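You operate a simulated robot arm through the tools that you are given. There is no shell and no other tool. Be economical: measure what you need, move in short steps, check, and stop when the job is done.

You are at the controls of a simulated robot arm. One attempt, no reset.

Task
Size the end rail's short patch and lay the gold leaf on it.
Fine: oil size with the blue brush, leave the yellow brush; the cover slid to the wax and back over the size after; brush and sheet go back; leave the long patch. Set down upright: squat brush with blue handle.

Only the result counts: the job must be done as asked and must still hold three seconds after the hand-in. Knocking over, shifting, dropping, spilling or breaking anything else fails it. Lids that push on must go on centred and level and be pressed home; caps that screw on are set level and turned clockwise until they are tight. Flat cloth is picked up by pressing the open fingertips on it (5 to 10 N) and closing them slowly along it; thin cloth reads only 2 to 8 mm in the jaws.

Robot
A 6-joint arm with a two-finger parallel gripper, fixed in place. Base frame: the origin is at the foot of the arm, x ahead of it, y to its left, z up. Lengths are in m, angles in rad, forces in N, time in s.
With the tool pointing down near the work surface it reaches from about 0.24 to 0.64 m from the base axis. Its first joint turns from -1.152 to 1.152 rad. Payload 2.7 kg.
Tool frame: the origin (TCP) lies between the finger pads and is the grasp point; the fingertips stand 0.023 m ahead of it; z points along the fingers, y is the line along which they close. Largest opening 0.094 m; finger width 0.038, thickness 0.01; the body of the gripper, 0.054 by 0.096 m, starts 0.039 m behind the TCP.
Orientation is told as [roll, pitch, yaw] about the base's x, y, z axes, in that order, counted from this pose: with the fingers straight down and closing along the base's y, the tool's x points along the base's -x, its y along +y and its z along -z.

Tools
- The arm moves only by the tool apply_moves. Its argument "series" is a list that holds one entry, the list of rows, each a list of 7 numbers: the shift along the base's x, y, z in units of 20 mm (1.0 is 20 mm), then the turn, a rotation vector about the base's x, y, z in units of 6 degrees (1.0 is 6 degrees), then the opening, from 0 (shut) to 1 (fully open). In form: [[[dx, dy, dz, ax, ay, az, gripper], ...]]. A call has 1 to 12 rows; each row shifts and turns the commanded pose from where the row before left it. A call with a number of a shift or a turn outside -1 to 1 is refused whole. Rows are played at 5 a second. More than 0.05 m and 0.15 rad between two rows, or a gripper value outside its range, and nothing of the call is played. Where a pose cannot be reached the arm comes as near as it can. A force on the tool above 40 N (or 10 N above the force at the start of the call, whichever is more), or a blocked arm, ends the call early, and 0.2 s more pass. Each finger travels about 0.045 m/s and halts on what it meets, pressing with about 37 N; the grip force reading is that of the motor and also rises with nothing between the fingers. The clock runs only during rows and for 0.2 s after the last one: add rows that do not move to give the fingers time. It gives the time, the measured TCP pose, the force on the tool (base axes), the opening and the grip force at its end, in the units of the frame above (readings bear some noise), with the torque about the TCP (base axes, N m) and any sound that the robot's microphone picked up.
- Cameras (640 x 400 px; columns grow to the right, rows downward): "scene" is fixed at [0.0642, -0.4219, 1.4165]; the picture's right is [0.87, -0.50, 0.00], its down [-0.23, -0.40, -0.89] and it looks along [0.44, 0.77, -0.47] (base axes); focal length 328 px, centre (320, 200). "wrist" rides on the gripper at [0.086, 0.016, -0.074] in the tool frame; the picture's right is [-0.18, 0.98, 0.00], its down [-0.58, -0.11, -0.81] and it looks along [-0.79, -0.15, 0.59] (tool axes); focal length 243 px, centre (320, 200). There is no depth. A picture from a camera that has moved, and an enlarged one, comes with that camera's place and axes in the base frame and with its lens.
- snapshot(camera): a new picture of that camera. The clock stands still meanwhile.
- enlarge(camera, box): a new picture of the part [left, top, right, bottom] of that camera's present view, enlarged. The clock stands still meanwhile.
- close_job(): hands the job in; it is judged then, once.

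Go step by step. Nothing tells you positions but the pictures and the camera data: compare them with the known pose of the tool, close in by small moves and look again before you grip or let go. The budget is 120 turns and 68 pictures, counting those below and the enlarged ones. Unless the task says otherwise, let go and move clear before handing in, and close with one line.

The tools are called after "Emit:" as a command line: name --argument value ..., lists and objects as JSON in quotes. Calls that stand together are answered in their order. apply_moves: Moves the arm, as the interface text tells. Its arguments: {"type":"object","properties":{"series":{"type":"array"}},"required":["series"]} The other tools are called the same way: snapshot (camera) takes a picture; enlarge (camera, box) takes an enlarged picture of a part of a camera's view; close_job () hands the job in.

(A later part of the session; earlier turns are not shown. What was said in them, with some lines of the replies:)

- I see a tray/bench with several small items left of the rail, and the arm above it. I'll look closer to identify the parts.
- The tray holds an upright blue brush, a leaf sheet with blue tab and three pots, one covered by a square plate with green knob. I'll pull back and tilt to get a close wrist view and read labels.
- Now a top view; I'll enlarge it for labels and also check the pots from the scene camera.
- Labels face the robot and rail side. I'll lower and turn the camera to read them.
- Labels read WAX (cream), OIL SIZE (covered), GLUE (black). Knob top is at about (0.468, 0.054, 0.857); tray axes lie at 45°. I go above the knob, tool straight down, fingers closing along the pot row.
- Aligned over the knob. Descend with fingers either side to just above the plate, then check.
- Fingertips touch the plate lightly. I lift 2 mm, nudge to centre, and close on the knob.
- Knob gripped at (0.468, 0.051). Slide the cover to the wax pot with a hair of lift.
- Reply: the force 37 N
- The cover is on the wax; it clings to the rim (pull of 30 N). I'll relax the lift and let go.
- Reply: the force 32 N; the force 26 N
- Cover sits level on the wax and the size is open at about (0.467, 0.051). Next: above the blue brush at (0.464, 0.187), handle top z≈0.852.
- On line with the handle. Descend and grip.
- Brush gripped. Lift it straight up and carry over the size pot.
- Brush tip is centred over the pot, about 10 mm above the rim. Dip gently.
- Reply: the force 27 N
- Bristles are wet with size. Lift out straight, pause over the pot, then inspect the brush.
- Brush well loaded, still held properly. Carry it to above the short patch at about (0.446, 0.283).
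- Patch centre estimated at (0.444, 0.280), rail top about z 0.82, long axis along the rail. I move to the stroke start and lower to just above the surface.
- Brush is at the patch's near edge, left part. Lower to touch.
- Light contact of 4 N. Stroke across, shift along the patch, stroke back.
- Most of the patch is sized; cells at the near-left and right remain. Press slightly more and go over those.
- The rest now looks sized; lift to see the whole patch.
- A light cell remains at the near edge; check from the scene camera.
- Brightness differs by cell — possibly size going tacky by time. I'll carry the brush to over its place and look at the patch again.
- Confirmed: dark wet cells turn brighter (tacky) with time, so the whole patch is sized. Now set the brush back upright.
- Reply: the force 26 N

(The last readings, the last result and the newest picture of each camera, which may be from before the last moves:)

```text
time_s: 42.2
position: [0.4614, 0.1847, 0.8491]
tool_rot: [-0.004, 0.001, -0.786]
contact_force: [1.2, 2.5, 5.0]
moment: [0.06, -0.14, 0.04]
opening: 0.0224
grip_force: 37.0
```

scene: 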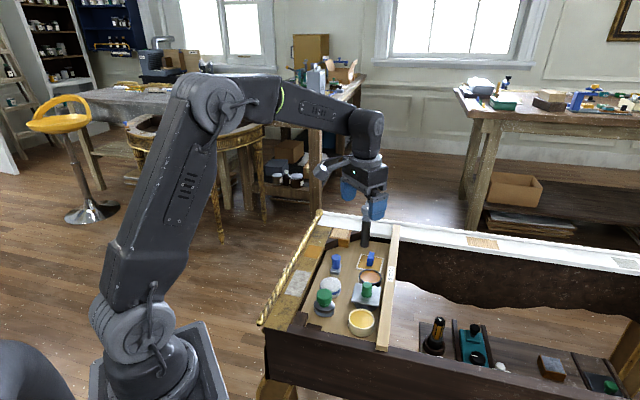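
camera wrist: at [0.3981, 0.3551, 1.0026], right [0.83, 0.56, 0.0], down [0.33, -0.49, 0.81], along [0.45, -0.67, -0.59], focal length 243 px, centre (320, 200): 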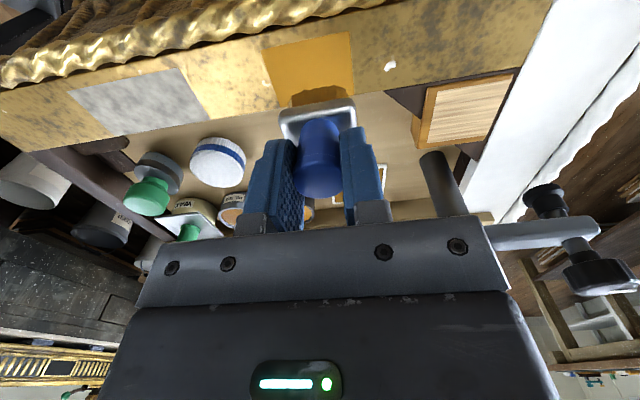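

Emit:
apply_moves --series '[[[0, 0, 0, 0, 0, 0, 0.26], [0, 0, 0, 0, 0, 0, 0.32], [0, 0, 0, 0, 0, 0, 0.45], [0, 0, 0, 0, 0, 0, 0.6], [0, 0, 0, 0, 0, 0, 0.6], [0, 0, 0.5, 0, 0, 0, 0.6], [0, 0, 1, 0, 0, 0, 0.6], [0, 0, 1, 0, 0, 0, 0.6], [0, 0, 1, 0, 0, 0, 0.6]]]'

Emit:
snapshot --camera "wrist"

Emit:
enlarge --camera "scene" --box '[290, 210, 410, 310]'

```text
time_s: 44.2
position: [0.4637, 0.1851, 0.9212]
tool_rot: [0.0, -0.001, -0.789]
contact_force: [-0.4, -0.3, 0.4]
moment: [0.0, 0.04, -0.02]
opening: 0.0561
grip_force: 0.1
```

```text
29 pictures are left
camera wrist: at [0.4137, 0.2569, 0.9969], right [0.83, 0.56, 0.0], down [0.33, -0.49, 0.81], along [0.45, -0.67, -0.59], focal length 243 px, centre (320, 200)
```

wrist: 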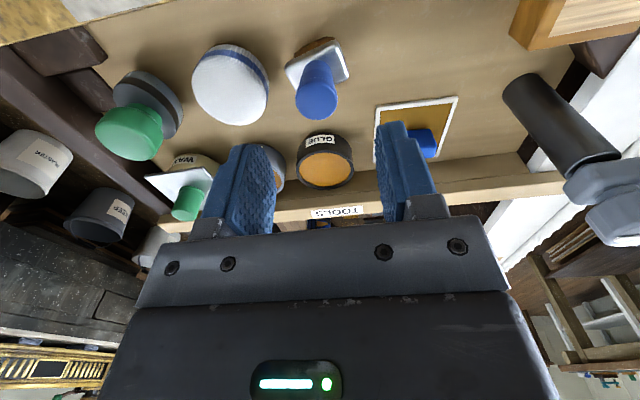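

```text
4.00 times, centred on (350, 260) of scene
camera zoom: at [0.0642, -0.4219, 1.4165], right [0.87, -0.5, 0.0], down [-0.23, -0.4, -0.89], along [0.44, 0.77, -0.47], focal length 1310 px, centre (200, -40)
```

zoom: 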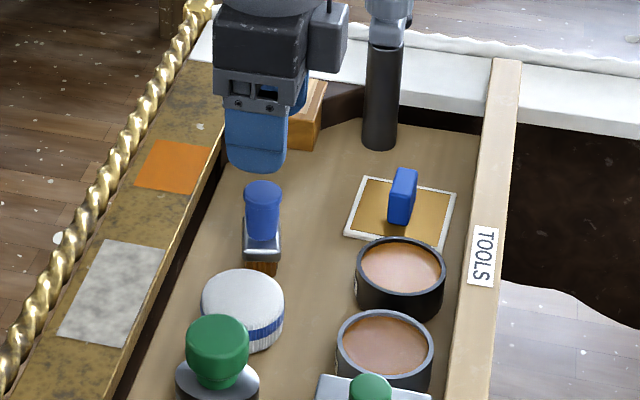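

Brush stands upright in its place; the patch is evenly tacky. Next the sheet — look closely at its tab.

Emit:
apply_moves --series '[[[0.8, -0.3, 0.5, 0, 0, 0, 0.6], [0.9, -0.3, 0.5, 0, 0, 0, 0.6], [0.9, -0.2, 0.2, 0, 0, 0, 0.6], [0.9, -0.1, 0, 0, 0, 0, 0.6], [0.9, 0, 0, 0, 0, 0, 0.6], [0.6, 0.3, 0, 0, 0, 0, 0.6]]]'

Emit:
enlarge --camera "wrist" --box '[220, 0, 420, 160]'

Emit:
enlarge --camera "scene" --box '[355, 240, 395, 280]'

```text
time_s: 45.6
position: [0.5645, 0.1734, 0.9462]
tool_rot: [-0.002, 0.001, -0.787]
contact_force: [-0.4, 0.2, 0.1]
moment: [0.0, 0.05, 0.01]
opening: 0.0563
grip_force: 0.1
```

```text
2.50 times, centred on (320, 80) of wrist
camera zoom: at [0.5145, 0.2446, 1.0212], right [0.83, 0.56, 0.0], down [0.33, -0.49, 0.81], along [0.45, -0.67, -0.59], focal length 606 px, centre (320, 500)
```

zoom: 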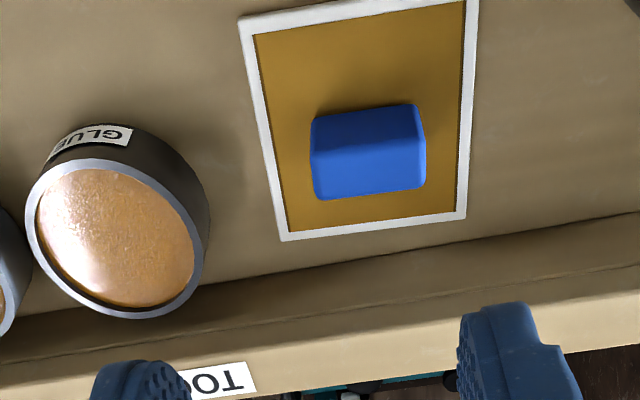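

```text
10.00 times, centred on (375, 260) of scene
camera zoom: at [0.0642, -0.4219, 1.4165], right [0.87, -0.5, 0.0], down [-0.23, -0.4, -0.89], along [0.44, 0.77, -0.47], focal length 3275 px, centre (-230, -400)
```

zoom: 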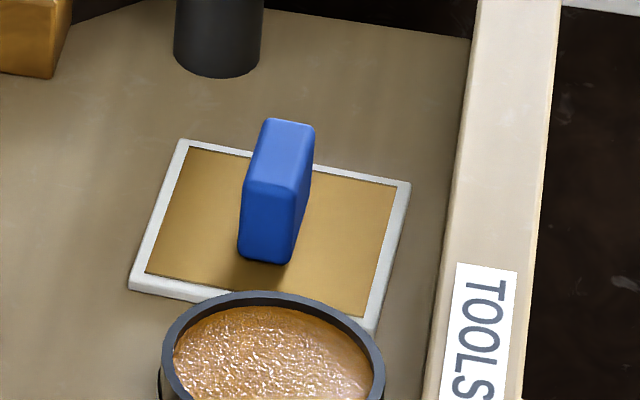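

The tab is a slab long along the row direction, top about (0.578, 0.177, 0.824). I move above and partly down, then check alignment.

Emit:
apply_moves --series '[[[0.35, 0.09, -0.7, 0, 0, 0, 0.65], [0.35, 0.09, -0.7, 0, 0, 0, 0.65], [0, 0, -0.8, 0, 0, 0, 0.65], [0, 0, -0.8, 0, 0, 0, 0.65], [0, 0, -0.6, 0, 0, 0, 0.65], [0, 0, 0, 0, 0, 0, 0.65]]]'

Emit:
snapshot --camera "wrist"

Emit:
enlarge --camera "scene" --box '[345, 230, 405, 280]'

```text
time_s: 47.0
position: [0.577, 0.1756, 0.8739]
tool_rot: [0.0, -0.001, -0.787]
contact_force: [-0.5, -0.1, -0.4]
moment: [0.0, -0.01, 0.01]
opening: 0.0612
grip_force: 0.1
```

```text
25 pictures are left
camera wrist: at [0.5274, 0.2476, 0.9491], right [0.83, 0.56, 0.0], down [0.33, -0.49, 0.81], along [0.45, -0.67, -0.59], focal length 243 px, centre (320, 200)
```

wrist: 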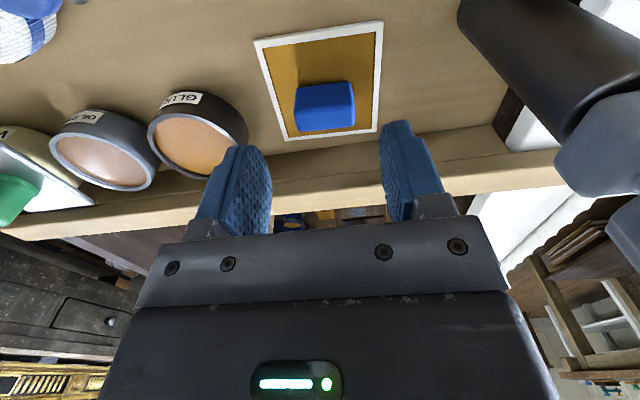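

```text
8.00 times, centred on (375, 255) of scene
camera zoom: at [0.0642, -0.4219, 1.4165], right [0.87, -0.5, 0.0], down [-0.23, -0.4, -0.89], along [0.44, 0.77, -0.47], focal length 2620 px, centre (-120, -240)
```

zoom: 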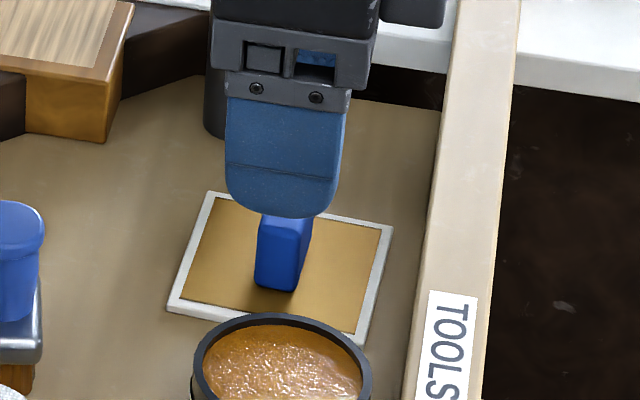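

Aligned. Descend slowly around the tab.

Emit:
apply_moves --series '[[[0.08, 0, -0.6, 0, 0, 0, 0.65], [0, 0, -0.6, 0, 0, 0, 0.65], [0, 0, -0.6, 0, 0, 0, 0.65], [0, 0, -0.5, 0, 0, 0, 0.65], [0, 0, -0.3, 0, 0, 0, 0.65], [0, 0, 0, 0, 0, 0, 0.65]]]'

Emit:
enlarge --camera "wrist" --box '[180, 60, 480, 240]'

Emit:
enlarge --camera "scene" --box '[345, 230, 405, 280]'

```text
time_s: 48.4
position: [0.58, 0.1747, 0.8205]
tool_rot: [0.002, -0.001, -0.787]
contact_force: [-0.2, 0.4, -0.6]
moment: [-0.01, 0.0, 0.0]
opening: 0.0612
grip_force: 0.1
```

```text
2.13 times, centred on (330, 150) of wrist
camera zoom: at [0.5295, 0.2472, 0.8973], right [0.83, 0.56, 0.0], down [0.33, -0.49, 0.81], along [0.45, -0.67, -0.59], focal length 518 px, centre (299, 307)
```

zoom: 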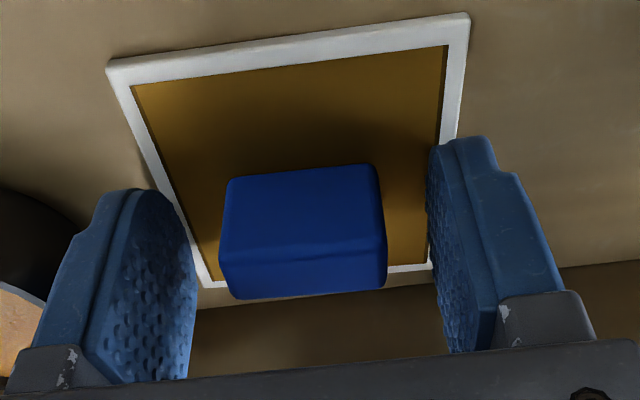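

```text
8.00 times, centred on (375, 255) of scene
camera zoom: at [0.0642, -0.4219, 1.4165], right [0.87, -0.5, 0.0], down [-0.23, -0.4, -0.89], along [0.44, 0.77, -0.47], focal length 2620 px, centre (-120, -240)
```

zoom: 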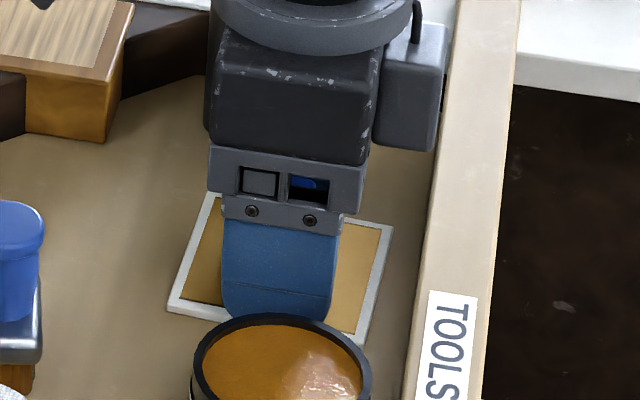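

Tab lies between the fingers. Lower 3 mm more and close.

Emit:
apply_moves --series '[[[-0.03, -0.03, -0.15, 0, 0, 0, 0.65], [0, 0, 0, 0, 0, 0, 0.55], [0, 0, 0, 0, 0, 0, 0.48], [0, 0, 0, 0, 0, 0, 0.42], [0, 0, 0, 0, 0, 0, 0.36], [0, 0, 0, 0, 0, 0, 0.3], [0, 0, 0, 0, 0, 0, 0.15], [0, 0, 0, 0, 0, 0, 0], [0, 0, 0, 0, 0, 0, 0]]]'

Emit:
snapshot --camera "wrist"

```text
time_s: 50.4
position: [0.5776, 0.174, 0.8189]
tool_rot: [0.001, 0.001, -0.787]
contact_force: [3.0, 4.6, 16.6]
moment: [0.03, -0.04, -0.11]
opening: 0.0351
grip_force: 36.9
```

```text
21 pictures are left
camera wrist: at [0.5287, 0.247, 0.8951], right [0.83, 0.56, 0.0], down [0.33, -0.49, 0.81], along [0.46, -0.67, -0.59], focal length 243 px, centre (320, 200)
```

wrist: 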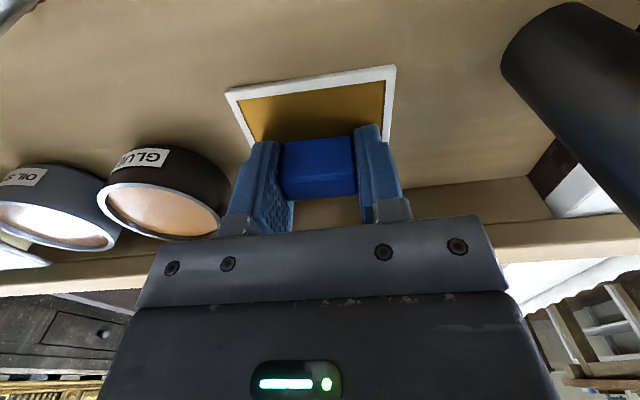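

Tab gripped (fingertips on the sheet surface). Lift clear and carry toward the patch.

Emit:
apply_moves --series '[[[0, 0, 0.5, 0, 0, 0, 0], [0, 0, 1, 0, 0, 0, 0], [0, 0, 1, 0, 0, 0, 0], [0, 0, 1, 0, 0, 0, 0], [-0.5, 0, 0.5, 0, 0, 0, 0], [-0.883, 0.75, 0, 0, 0, 0, 0], [-0.883, 0.75, 0, 0, 0, 0, 0], [-0.883, 0.75, 0, 0, 0, 0, 0], [-0.883, 0.75, 0, 0, 0, 0, 0], [-0.883, 0.75, 0, 0, 0, 0, 0], [-0.883, 0.75, 0, 0, 0, 0, 0], [-0.883, 0.8, 0, 0, 0, 0, 0]]]'

Emit:
snapshot --camera "wrist"

Emit:
enlarge --camera "scene" --box '[280, 190, 360, 260]'

```text
time_s: 53.0
position: [0.4439, 0.282, 0.8997]
tool_rot: [0.001, 0.0, -0.79]
contact_force: [-0.3, -0.4, 0.1]
moment: [-0.03, -0.01, -0.01]
opening: 0.0348
grip_force: 36.8
```

```text
20 pictures are left
camera wrist: at [0.3945, 0.3534, 0.9746], right [0.83, 0.56, 0.0], down [0.33, -0.49, 0.81], along [0.45, -0.67, -0.59], focal length 243 px, centre (320, 200)
```

wrist: 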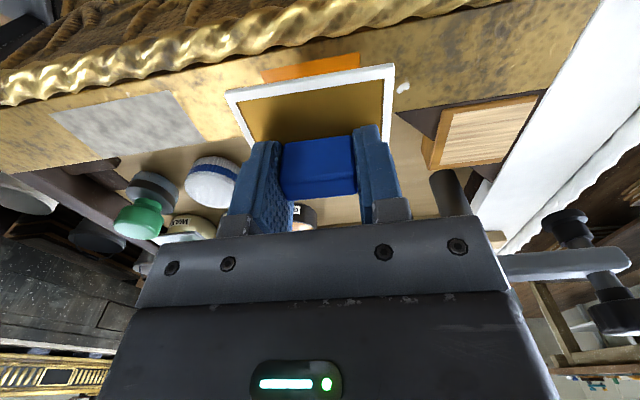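

```text
5.71 times, centred on (320, 225) of scene
camera zoom: at [0.0642, -0.4219, 1.4165], right [0.87, -0.5, 0.0], down [-0.23, -0.4, -0.89], along [0.44, 0.77, -0.47], focal length 1871 px, centre (320, 57)
```

zoom: 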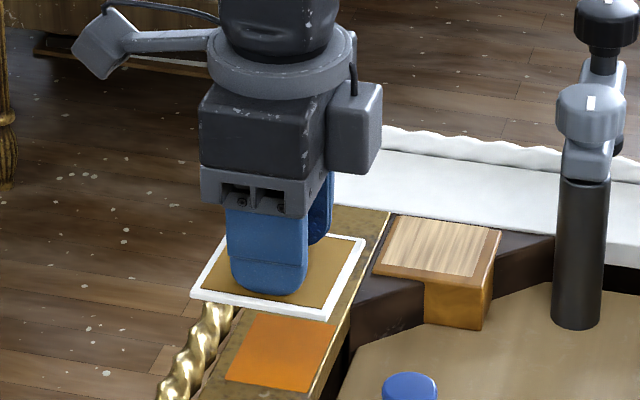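

The sheet is centred on the TCP; patch centre estimate (0.4417, 0.2805). Lower to about 10 mm above and compare edges.

Emit:
apply_moves --series '[[[-0.11, -0.075, -0.5, 0, 0, 0, 0], [0, 0, -0.5, 0, 0, 0, 0], [0, 0, -0.5, 0, 0, 0, 0], [0, 0, -0.15, 0, 0, 0, 0], [0, 0, 0, 0, 0, 0, 0]]]'

Emit:
enlarge --camera "wrist" --box '[200, 30, 420, 160]'

Emit:
enlarge --camera "scene" --box '[290, 210, 350, 260]'

```text
time_s: 54.2
position: [0.4415, 0.2787, 0.866]
tool_rot: [-0.001, 0.0, -0.788]
contact_force: [-0.3, 0.1, 0.3]
moment: [0.02, 0.0, -0.03]
opening: 0.0346
grip_force: 37.1
```

```text
2.91 times, centred on (310, 95) of wrist
camera zoom: at [0.3923, 0.3518, 0.941], right [0.83, 0.56, 0.0], down [0.33, -0.49, 0.81], along [0.45, -0.67, -0.59], focal length 706 px, centre (349, 506)
```

zoom: 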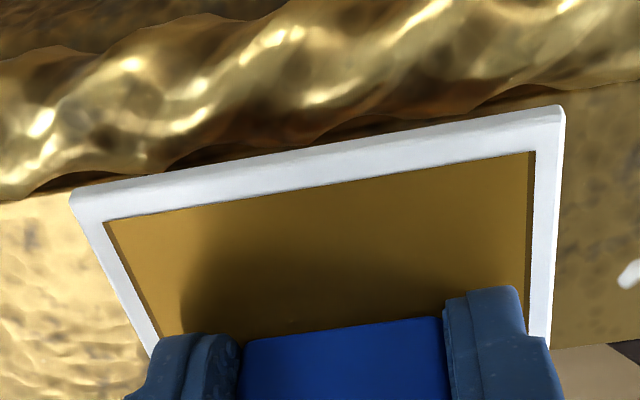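

```text
8.00 times, centred on (320, 235) of scene
camera zoom: at [0.0642, -0.4219, 1.4165], right [0.87, -0.5, 0.0], down [-0.23, -0.4, -0.89], along [0.44, 0.77, -0.47], focal length 2620 px, centre (320, -80)
```

zoom: 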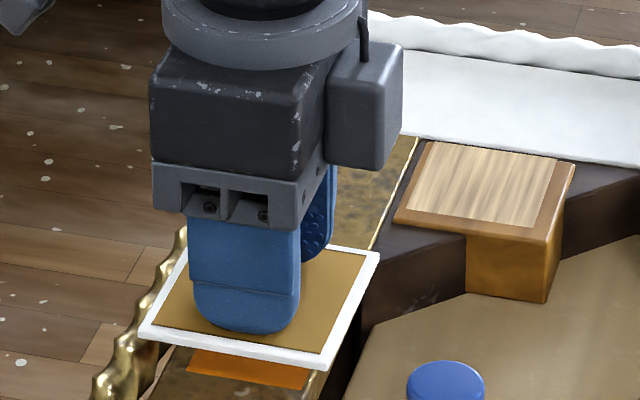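

Along the rail the sheet is centred; across I shift 6 mm away from the rope moulding, then lower to contact.

Emit:
apply_moves --series '[[[0.21, -0.21, 0, 0, 0, 0, 0], [0, 0, -0.15, 0, 0, 0, 0], [0, 0, -0.15, 0, 0, 0, 0], [0, 0, -0.1, 0, 0, 0, 0]]]'

```text
time_s: 55.2
position: [0.4461, 0.2758, 0.8572]
tool_rot: [0.0, -0.001, -0.789]
contact_force: [0.3, -0.8, 0.2]
moment: [-0.01, 0.0, 0.05]
opening: 0.0348
grip_force: 36.8
```

Emit:
apply_moves --series '[[[0, 0, -0.1, 0, 0, 0, 0], [0, 0, -0.1, 0, 0, 0, 0], [0, 0, 0, 0, 0, 0, 0]]]'

Emit:
enlarge --camera "scene" --box '[290, 210, 350, 260]'

```text
time_s: 56.0
position: [0.4466, 0.2754, 0.8536]
tool_rot: [-0.001, -0.001, -0.788]
contact_force: [0.4, -0.1, -0.8]
moment: [-0.02, 0.0, -0.02]
opening: 0.0348
grip_force: 37.1
```

```text
8.00 times, centred on (320, 235) of scene
camera zoom: at [0.0642, -0.4219, 1.4165], right [0.87, -0.5, 0.0], down [-0.23, -0.4, -0.89], along [0.44, 0.77, -0.47], focal length 2620 px, centre (320, -80)
```

zoom: 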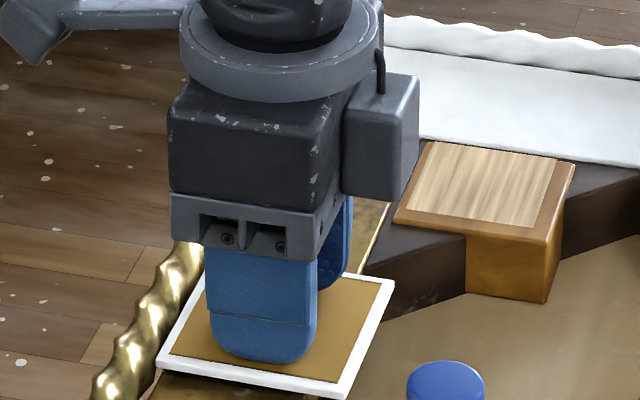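

Still above; keep lowering gently.

Emit:
apply_moves --series '[[[0, 0, -0.1, 0, 0, 0, 0], [0, 0, -0.08, 0, 0, 0, 0], [0, 0, 0, 0, 0, 0, 0]]]'

```text
time_s: 56.8
position: [0.4472, 0.2752, 0.8491]
tool_rot: [0.0, 0.0, -0.787]
contact_force: [-0.1, 0.1, 0.1]
moment: [-0.02, 0.0, 0.0]
opening: 0.0348
grip_force: 36.4
```

Emit:
apply_moves --series '[[[0, 0, -0.08, 0, 0, 0, 0], [0, 0, -0.06, 0, 0, 0, 0], [0, 0, 0, 0, 0, 0, 0]]]'

Emit:
enlarge --camera "scene" --box '[290, 220, 340, 260]'

```text
time_s: 57.6
position: [0.4472, 0.2754, 0.8494]
tool_rot: [0.004, 0.0, -0.786]
contact_force: [-5.2, -2.8, 25.0]
moment: [-0.12, 0.42, 0.05]
opening: 0.0347
grip_force: 36.8
```

```text
10.00 times, centred on (315, 240) of scene
camera zoom: at [0.0637, -0.4222, 1.4164], right [0.87, -0.5, 0.0], down [-0.23, -0.4, -0.89], along [0.44, 0.77, -0.46], focal length 3275 px, centre (370, -200)
```

zoom: 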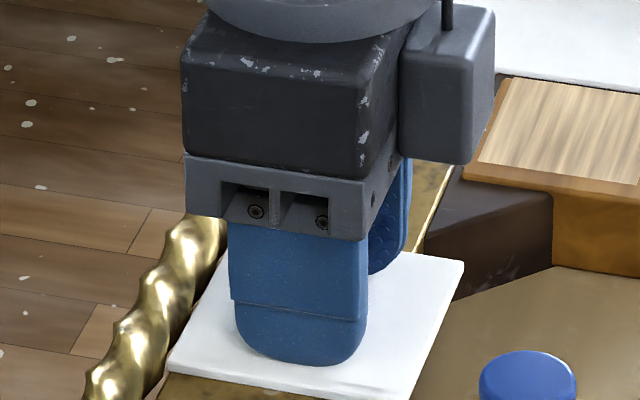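

Pressed at 25 N and the sheet turned white — the leaf has let go. Lift straight up and look.

Emit:
apply_moves --series '[[[0, 0, 0, 0, 0, 0, 0], [0, 0, 0.2, 0, 0, 0, 0], [0, 0, 0.5, 0, 0, 0, 0], [0, 0, 0.9, 0, 0, 0, 0], [0, 0, 0.95, 0, 0, 0, 0], [0, 0, 0, 0, 0, 0, 0]]]'

Emit:
enlarge --camera "scene" --box '[280, 210, 350, 270]'

```text
time_s: 59.0
position: [0.4463, 0.276, 0.8982]
tool_rot: [0.0, -0.001, -0.787]
contact_force: [-0.5, 0.5, -0.7]
moment: [-0.02, -0.03, 0.0]
opening: 0.0345
grip_force: 36.9
```

```text
6.67 times, centred on (315, 240) of scene
camera zoom: at [0.0642, -0.4219, 1.4165], right [0.87, -0.5, 0.0], down [-0.23, -0.4, -0.89], along [0.44, 0.77, -0.47], focal length 2183 px, centre (353, -67)
```

zoom: 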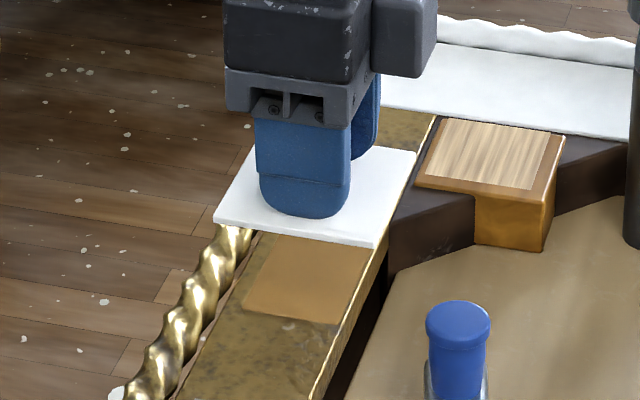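

Leaf lies over the patch. Now return the sheet along the reverse path.

Emit:
apply_moves --series '[[[0.8687, -0.7164, 0, 0, 0, 0, 0], [0.8687, -0.7164, 0, 0, 0, 0, 0], [0.8687, -0.7164, 0, 0, 0, 0, 0], [0.8687, -0.7164, 0, 0, 0, 0, 0], [0.8687, -0.7164, 0, 0, 0, 0, 0], [0.8687, -0.7164, 0, 0, 0, 0, 0], [0.8688, -0.7166, 0, 0, 0, 0, 0], [0.5, 0, 0, 0, 0, 0, 0], [0, 0, -0.8, 0, 0, 0, 0], [0, 0, -0.8, 0, 0, 0, 0], [0, 0, -0.8, 0, 0, 0, 0], [0, 0, -0.5, 0, 0, 0, 0]]]'

Emit:
snapshot --camera "wrist"

```text
time_s: 61.6
position: [0.5781, 0.1753, 0.8391]
tool_rot: [0.0, 0.001, -0.788]
contact_force: [-0.5, 0.2, -0.3]
moment: [0.0, -0.01, 0.0]
opening: 0.0344
grip_force: 36.8
```

```text
13 pictures are left
camera wrist: at [0.5286, 0.2472, 0.9149], right [0.83, 0.56, 0.0], down [0.33, -0.49, 0.81], along [0.45, -0.67, -0.59], focal length 243 px, centre (320, 200)
```

wrist: 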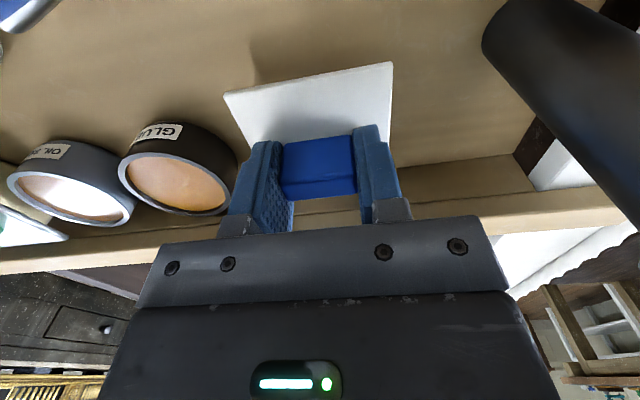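

Emit:
apply_moves --series '[[[0, 0, -0.5, 0, 0, 0, 0], [0, 0, -0.3, 0, 0, 0, 0], [0, 0, -0.1, 0, 0, 0, 0], [0, 0, 0, 0, 0, 0, 0]]]'

```text
time_s: 62.6
position: [0.5784, 0.1768, 0.8212]
tool_rot: [0.001, 0.001, -0.787]
contact_force: [0.9, 0.9, -1.1]
moment: [0.04, 0.02, 0.01]
opening: 0.0345
grip_force: 36.7
```

Emit:
apply_moves --series '[[[0, 0, -0.06, 0, 0, 0, 0], [0, 0, -0.04, 0, 0, 0, 0], [0, 0, 0, 0, 0, 0, 0]]]'

```text
time_s: 63.4
position: [0.5781, 0.175, 0.8197]
tool_rot: [0.001, -0.003, -0.787]
contact_force: [-0.3, -0.3, 0.2]
moment: [-0.02, 0.0, 0.05]
opening: 0.0347
grip_force: 37.5
```

Emit:
apply_moves --series '[[[0, 0, -0.05, 0, 0, 0, 0], [0, 0, -0.03, 0, 0, 0, 0], [0, 0, 0, 0, 0, 0, 0]]]'

```text
time_s: 64.2
position: [0.5782, 0.1756, 0.819]
tool_rot: [0.001, -0.001, -0.787]
contact_force: [-3.4, -1.6, 11.4]
moment: [-0.06, 0.13, 0.01]
opening: 0.0346
grip_force: 37.0
```

Sheet is on the tray in its old place. Release and rise.

Emit:
apply_moves --series '[[[0, 0, 0.04, 0, 0, 0, 0.36], [0, 0, 0, 0, 0, 0, 0.42], [0, 0, 0, 0, 0, 0, 0.5], [0, 0, 0, 0, 0, 0, 0.62], [0, 0, 0, 0, 0, 0, 0.65], [0, 0, 0.4, 0, 0, 0, 0.65], [0, 0, 1, 0, 0, 0, 0.65], [0, 0, 1, 0, 0, 0, 0.65], [0, 0, 1, 0, 0, 0, 0.65], [0, 0, 1, 0, 0, 0, 0.65], [0, 0, 1, 0, 0, 0, 0.65], [-0.5, 0, 0.8, 0, 0, 0, 0.65]]]'

Emit:
enlarge --camera "scene" --box '[290, 210, 410, 340]'

```text
time_s: 66.8
position: [0.5686, 0.1745, 0.9447]
tool_rot: [-0.001, -0.001, -0.787]
contact_force: [-0.5, 0.3, -0.4]
moment: [-0.01, -0.01, 0.01]
opening: 0.061
grip_force: 0.0
```

```text
3.08 times, centred on (350, 275) of scene
camera zoom: at [0.0642, -0.4219, 1.4165], right [0.87, -0.5, 0.0], down [-0.23, -0.4, -0.89], along [0.44, 0.77, -0.47], focal length 1008 px, centre (228, -31)
```

zoom: 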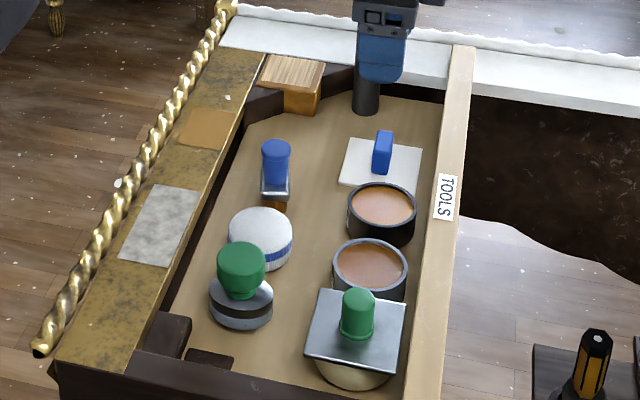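

Sheet back, brush upright. Check the leaf closely before covering the size.

Emit:
enlarge --camera "scene" --box '[290, 220, 340, 260]'

```text
10.00 times, centred on (315, 240) of scene
camera zoom: at [0.0642, -0.4219, 1.4165], right [0.87, -0.5, 0.0], down [-0.23, -0.4, -0.89], along [0.44, 0.77, -0.47], focal length 3275 px, centre (370, -200)
```

zoom: 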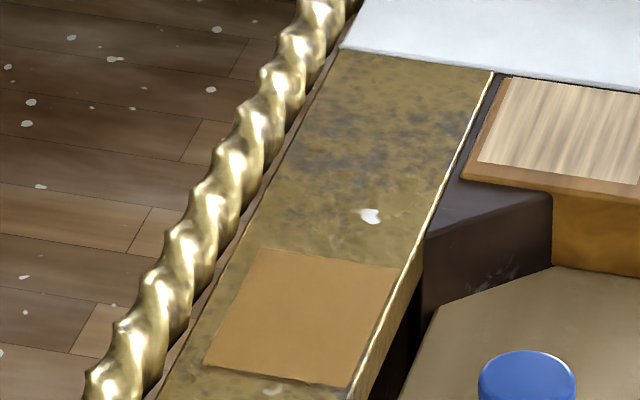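

Leaf covers the whole patch evenly. Now go above the cover knob at about (0.416, 0.000).

Emit:
apply_moves --series '[[[-0.7615, -0.871, 0, 0, 0, 0, 0.65], [-0.7615, -0.871, 0, 0, 0, 0, 0.65], [-0.7615, -0.871, 0, 0, 0, 0, 0.65], [-0.7615, -0.871, 0, 0, 0, 0, 0.65], [-0.7615, -0.871, 0, 0, 0, 0, 0.65], [-0.7615, -0.871, 0, 0, 0, 0, 0.65], [-0.7615, -0.871, 0, 0, 0, 0, 0.65], [-0.7615, -0.871, 0, 0, 0, 0, 0.65], [-0.7615, -0.871, 0, 0, 0, 0, 0.65], [-0.7615, -0.871, 0, 0, 0, 0, 0.65], [0, 0, 0, 0, 0, 0, 0.65]]]'

```text
time_s: 69.2
position: [0.4159, 0.0007, 0.9423]
tool_rot: [0.001, 0.001, -0.787]
contact_force: [0.1, 0.3, -0.3]
moment: [-0.01, 0.0, 0.0]
opening: 0.0609
grip_force: 0.0
```

Emit:
apply_moves --series '[[[0, 0, -0.9, 0, 0, 0, 0.55], [0, 0, -0.9, 0, 0, 0, 0.55], [0, 0, -0.9, 0, 0, 0, 0.55], [0, 0, -0.9, 0, 0, 0, 0.55], [0, 0, -0.65, 0, 0, 0, 0.55], [0, 0, 0, 0, 0, 0, 0.55]]]'

Emit:
snapshot --camera "wrist"

```text
time_s: 70.6
position: [0.4151, 0.002, 0.8574]
tool_rot: [-0.001, -0.001, -0.787]
contact_force: [-0.2, -0.3, -0.7]
moment: [0.0, -0.02, -0.01]
opening: 0.0518
grip_force: 0.1
```

```text
10 pictures are left
camera wrist: at [0.3664, 0.0737, 0.9332], right [0.83, 0.56, 0.0], down [0.33, -0.49, 0.81], along [0.45, -0.67, -0.59], focal length 243 px, centre (320, 200)
```

wrist: 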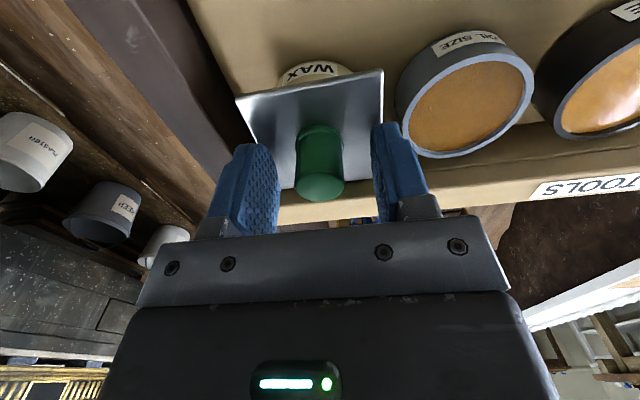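

Aligned. Close on the knob.

Emit:
apply_moves --series '[[[-0.03, -0.05, 0, 0, 0, 0, 0.45], [0, 0, 0, 0, 0, 0, 0.35], [0, 0, 0, 0, 0, 0, 0.28], [0, 0, 0, 0, 0, 0, 0.15], [0, 0, 0, 0, 0, 0, 0], [0, 0, 0, 0, 0, 0, 0]]]'

```text
time_s: 72.0
position: [0.4145, 0.0004, 0.8585]
tool_rot: [0.001, -0.001, -0.785]
contact_force: [5.2, 4.7, -2.2]
moment: [-0.45, 0.19, -0.01]
opening: 0.0233
grip_force: 44.9
```

Gripped; slide the cover back along the row to the size pot.

Emit:
apply_moves --series '[[[0.262, 0.258, 0, 0, 0, 0, 0], [0.262, 0.258, 0, 0, 0, 0, 0], [0.262, 0.258, 0, 0, 0, 0, 0], [0.262, 0.258, 0, 0, 0, 0, 0], [0.262, 0.258, 0, 0, 0, 0, 0], [0.262, 0.258, 0, 0, 0, 0, 0], [0.262, 0.258, 0, 0, 0, 0, 0], [0.262, 0.258, 0, 0, 0, 0, 0], [0.262, 0.258, 0, 0, 0, 0, 0], [0.262, 0.258, 0, 0, 0, 0, 0], [0, 0, 0, 0, 0, 0, 0]]]'

Emit:
snapshot --camera "wrist"

Emit:
enlarge --camera "scene" --box '[330, 230, 410, 340]'

```text
time_s: 74.4
position: [0.4673, 0.052, 0.8573]
tool_rot: [0.001, 0.0, -0.786]
contact_force: [0.2, -0.7, -7.9]
moment: [0.3, -0.43, -0.02]
opening: 0.0229
grip_force: 44.7
```

```text
9 pictures are left
camera wrist: at [0.4176, 0.1244, 0.9338], right [0.83, 0.56, 0.0], down [0.33, -0.49, 0.81], along [0.45, -0.67, -0.59], focal length 243 px, centre (320, 200)
```

wrist: 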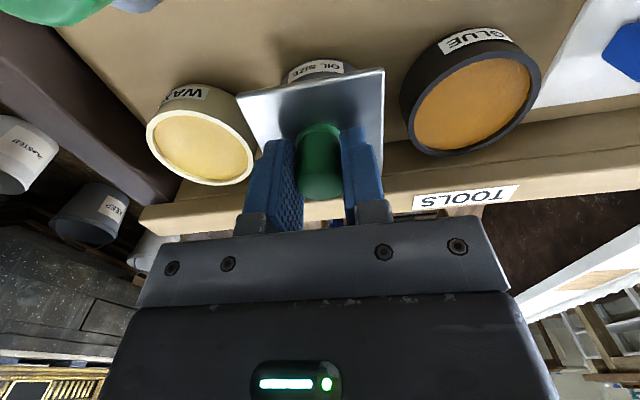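

```text
3.64 times, centred on (370, 285) of scene
camera zoom: at [0.0643, -0.4219, 1.4165], right [0.87, -0.5, 0.0], down [-0.23, -0.4, -0.89], along [0.44, 0.77, -0.47], focal length 1191 px, centre (138, -109)
```

zoom: 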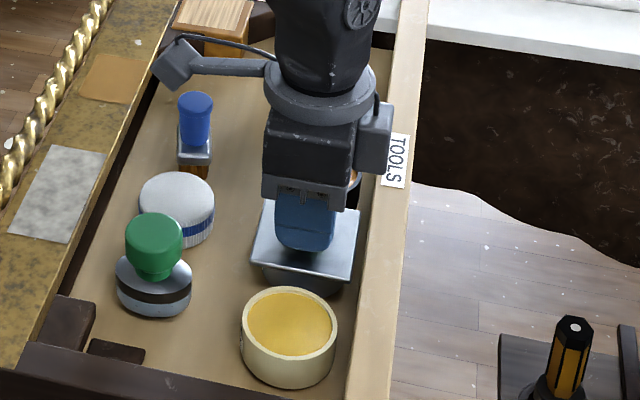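

The cover is back over the size and pots haven't moved. Release and rise.

Emit:
apply_moves --series '[[[0, 0, -0.03, 0, 0, 0, 0], [0, 0, 0, 0, 0, 0, 0.3], [0, 0, 0, 0, 0, 0, 0.5], [0, 0, 0, 0, 0, 0, 0.55], [0, 0, 0.4, 0, 0, 0, 0.55], [0, 0, 0.9, 0, 0, 0, 0.55], [0, 0, 1, 0, 0, 0, 0.55], [0, 0, 1, 0, 0, 0, 0.55], [0, 0, 1, 0, 0, 0, 0.55], [0, 0, 1, 0, 0, 0, 0.55], [0, 0, 1, 0, 0, 0, 0.55]]]'

Emit:
snapshot --camera "wrist"

Emit:
enlarge --camera "scene" --box '[290, 210, 410, 340]'

```text
time_s: 76.8
position: [0.4662, 0.0516, 0.9833]
tool_rot: [-0.003, 0.0, -0.787]
contact_force: [0.4, -0.7, -0.4]
moment: [0.0, -0.03, 0.01]
opening: 0.0518
grip_force: 0.1
```

```text
7 pictures are left
camera wrist: at [0.4178, 0.1239, 1.0592], right [0.83, 0.56, 0.0], down [0.33, -0.49, 0.81], along [0.45, -0.67, -0.59], focal length 243 px, centre (320, 200)
```

wrist: 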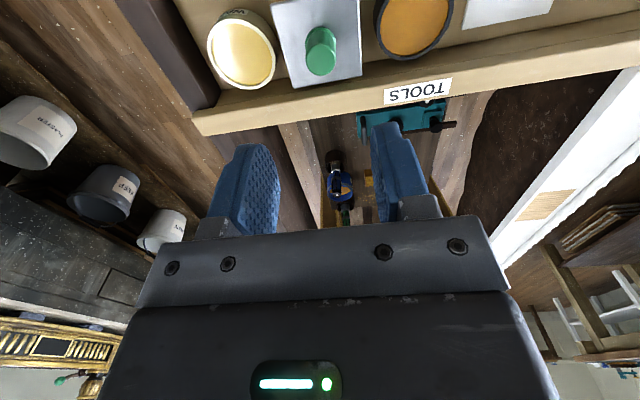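

```text
3.08 times, centred on (350, 275) of scene
camera zoom: at [0.0642, -0.4219, 1.4165], right [0.87, -0.5, 0.0], down [-0.23, -0.4, -0.89], along [0.44, 0.77, -0.47], focal length 1008 px, centre (228, -31)
```

zoom: 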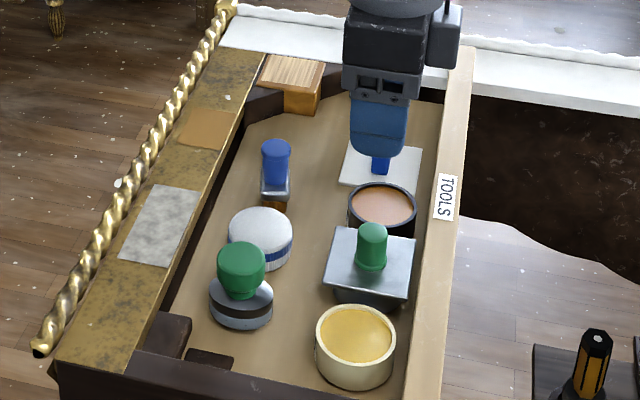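

Everything is in place: the leaf is on the short patch, the brush is upright, the sheet is back, and the cover is over the size. The long patch is untouched and the arm is clear, so I'm handing in.

Emit:
close_job

```text
The job is handed in.
```

I sized the end rail's short patch with the blue brush and laid the gold leaf over all of it. The brush is back upright, though turned slightly from how it stood. The sheet is back in its place, and the cover is over the oil size again. The long patch and the yellow brush were left alone.
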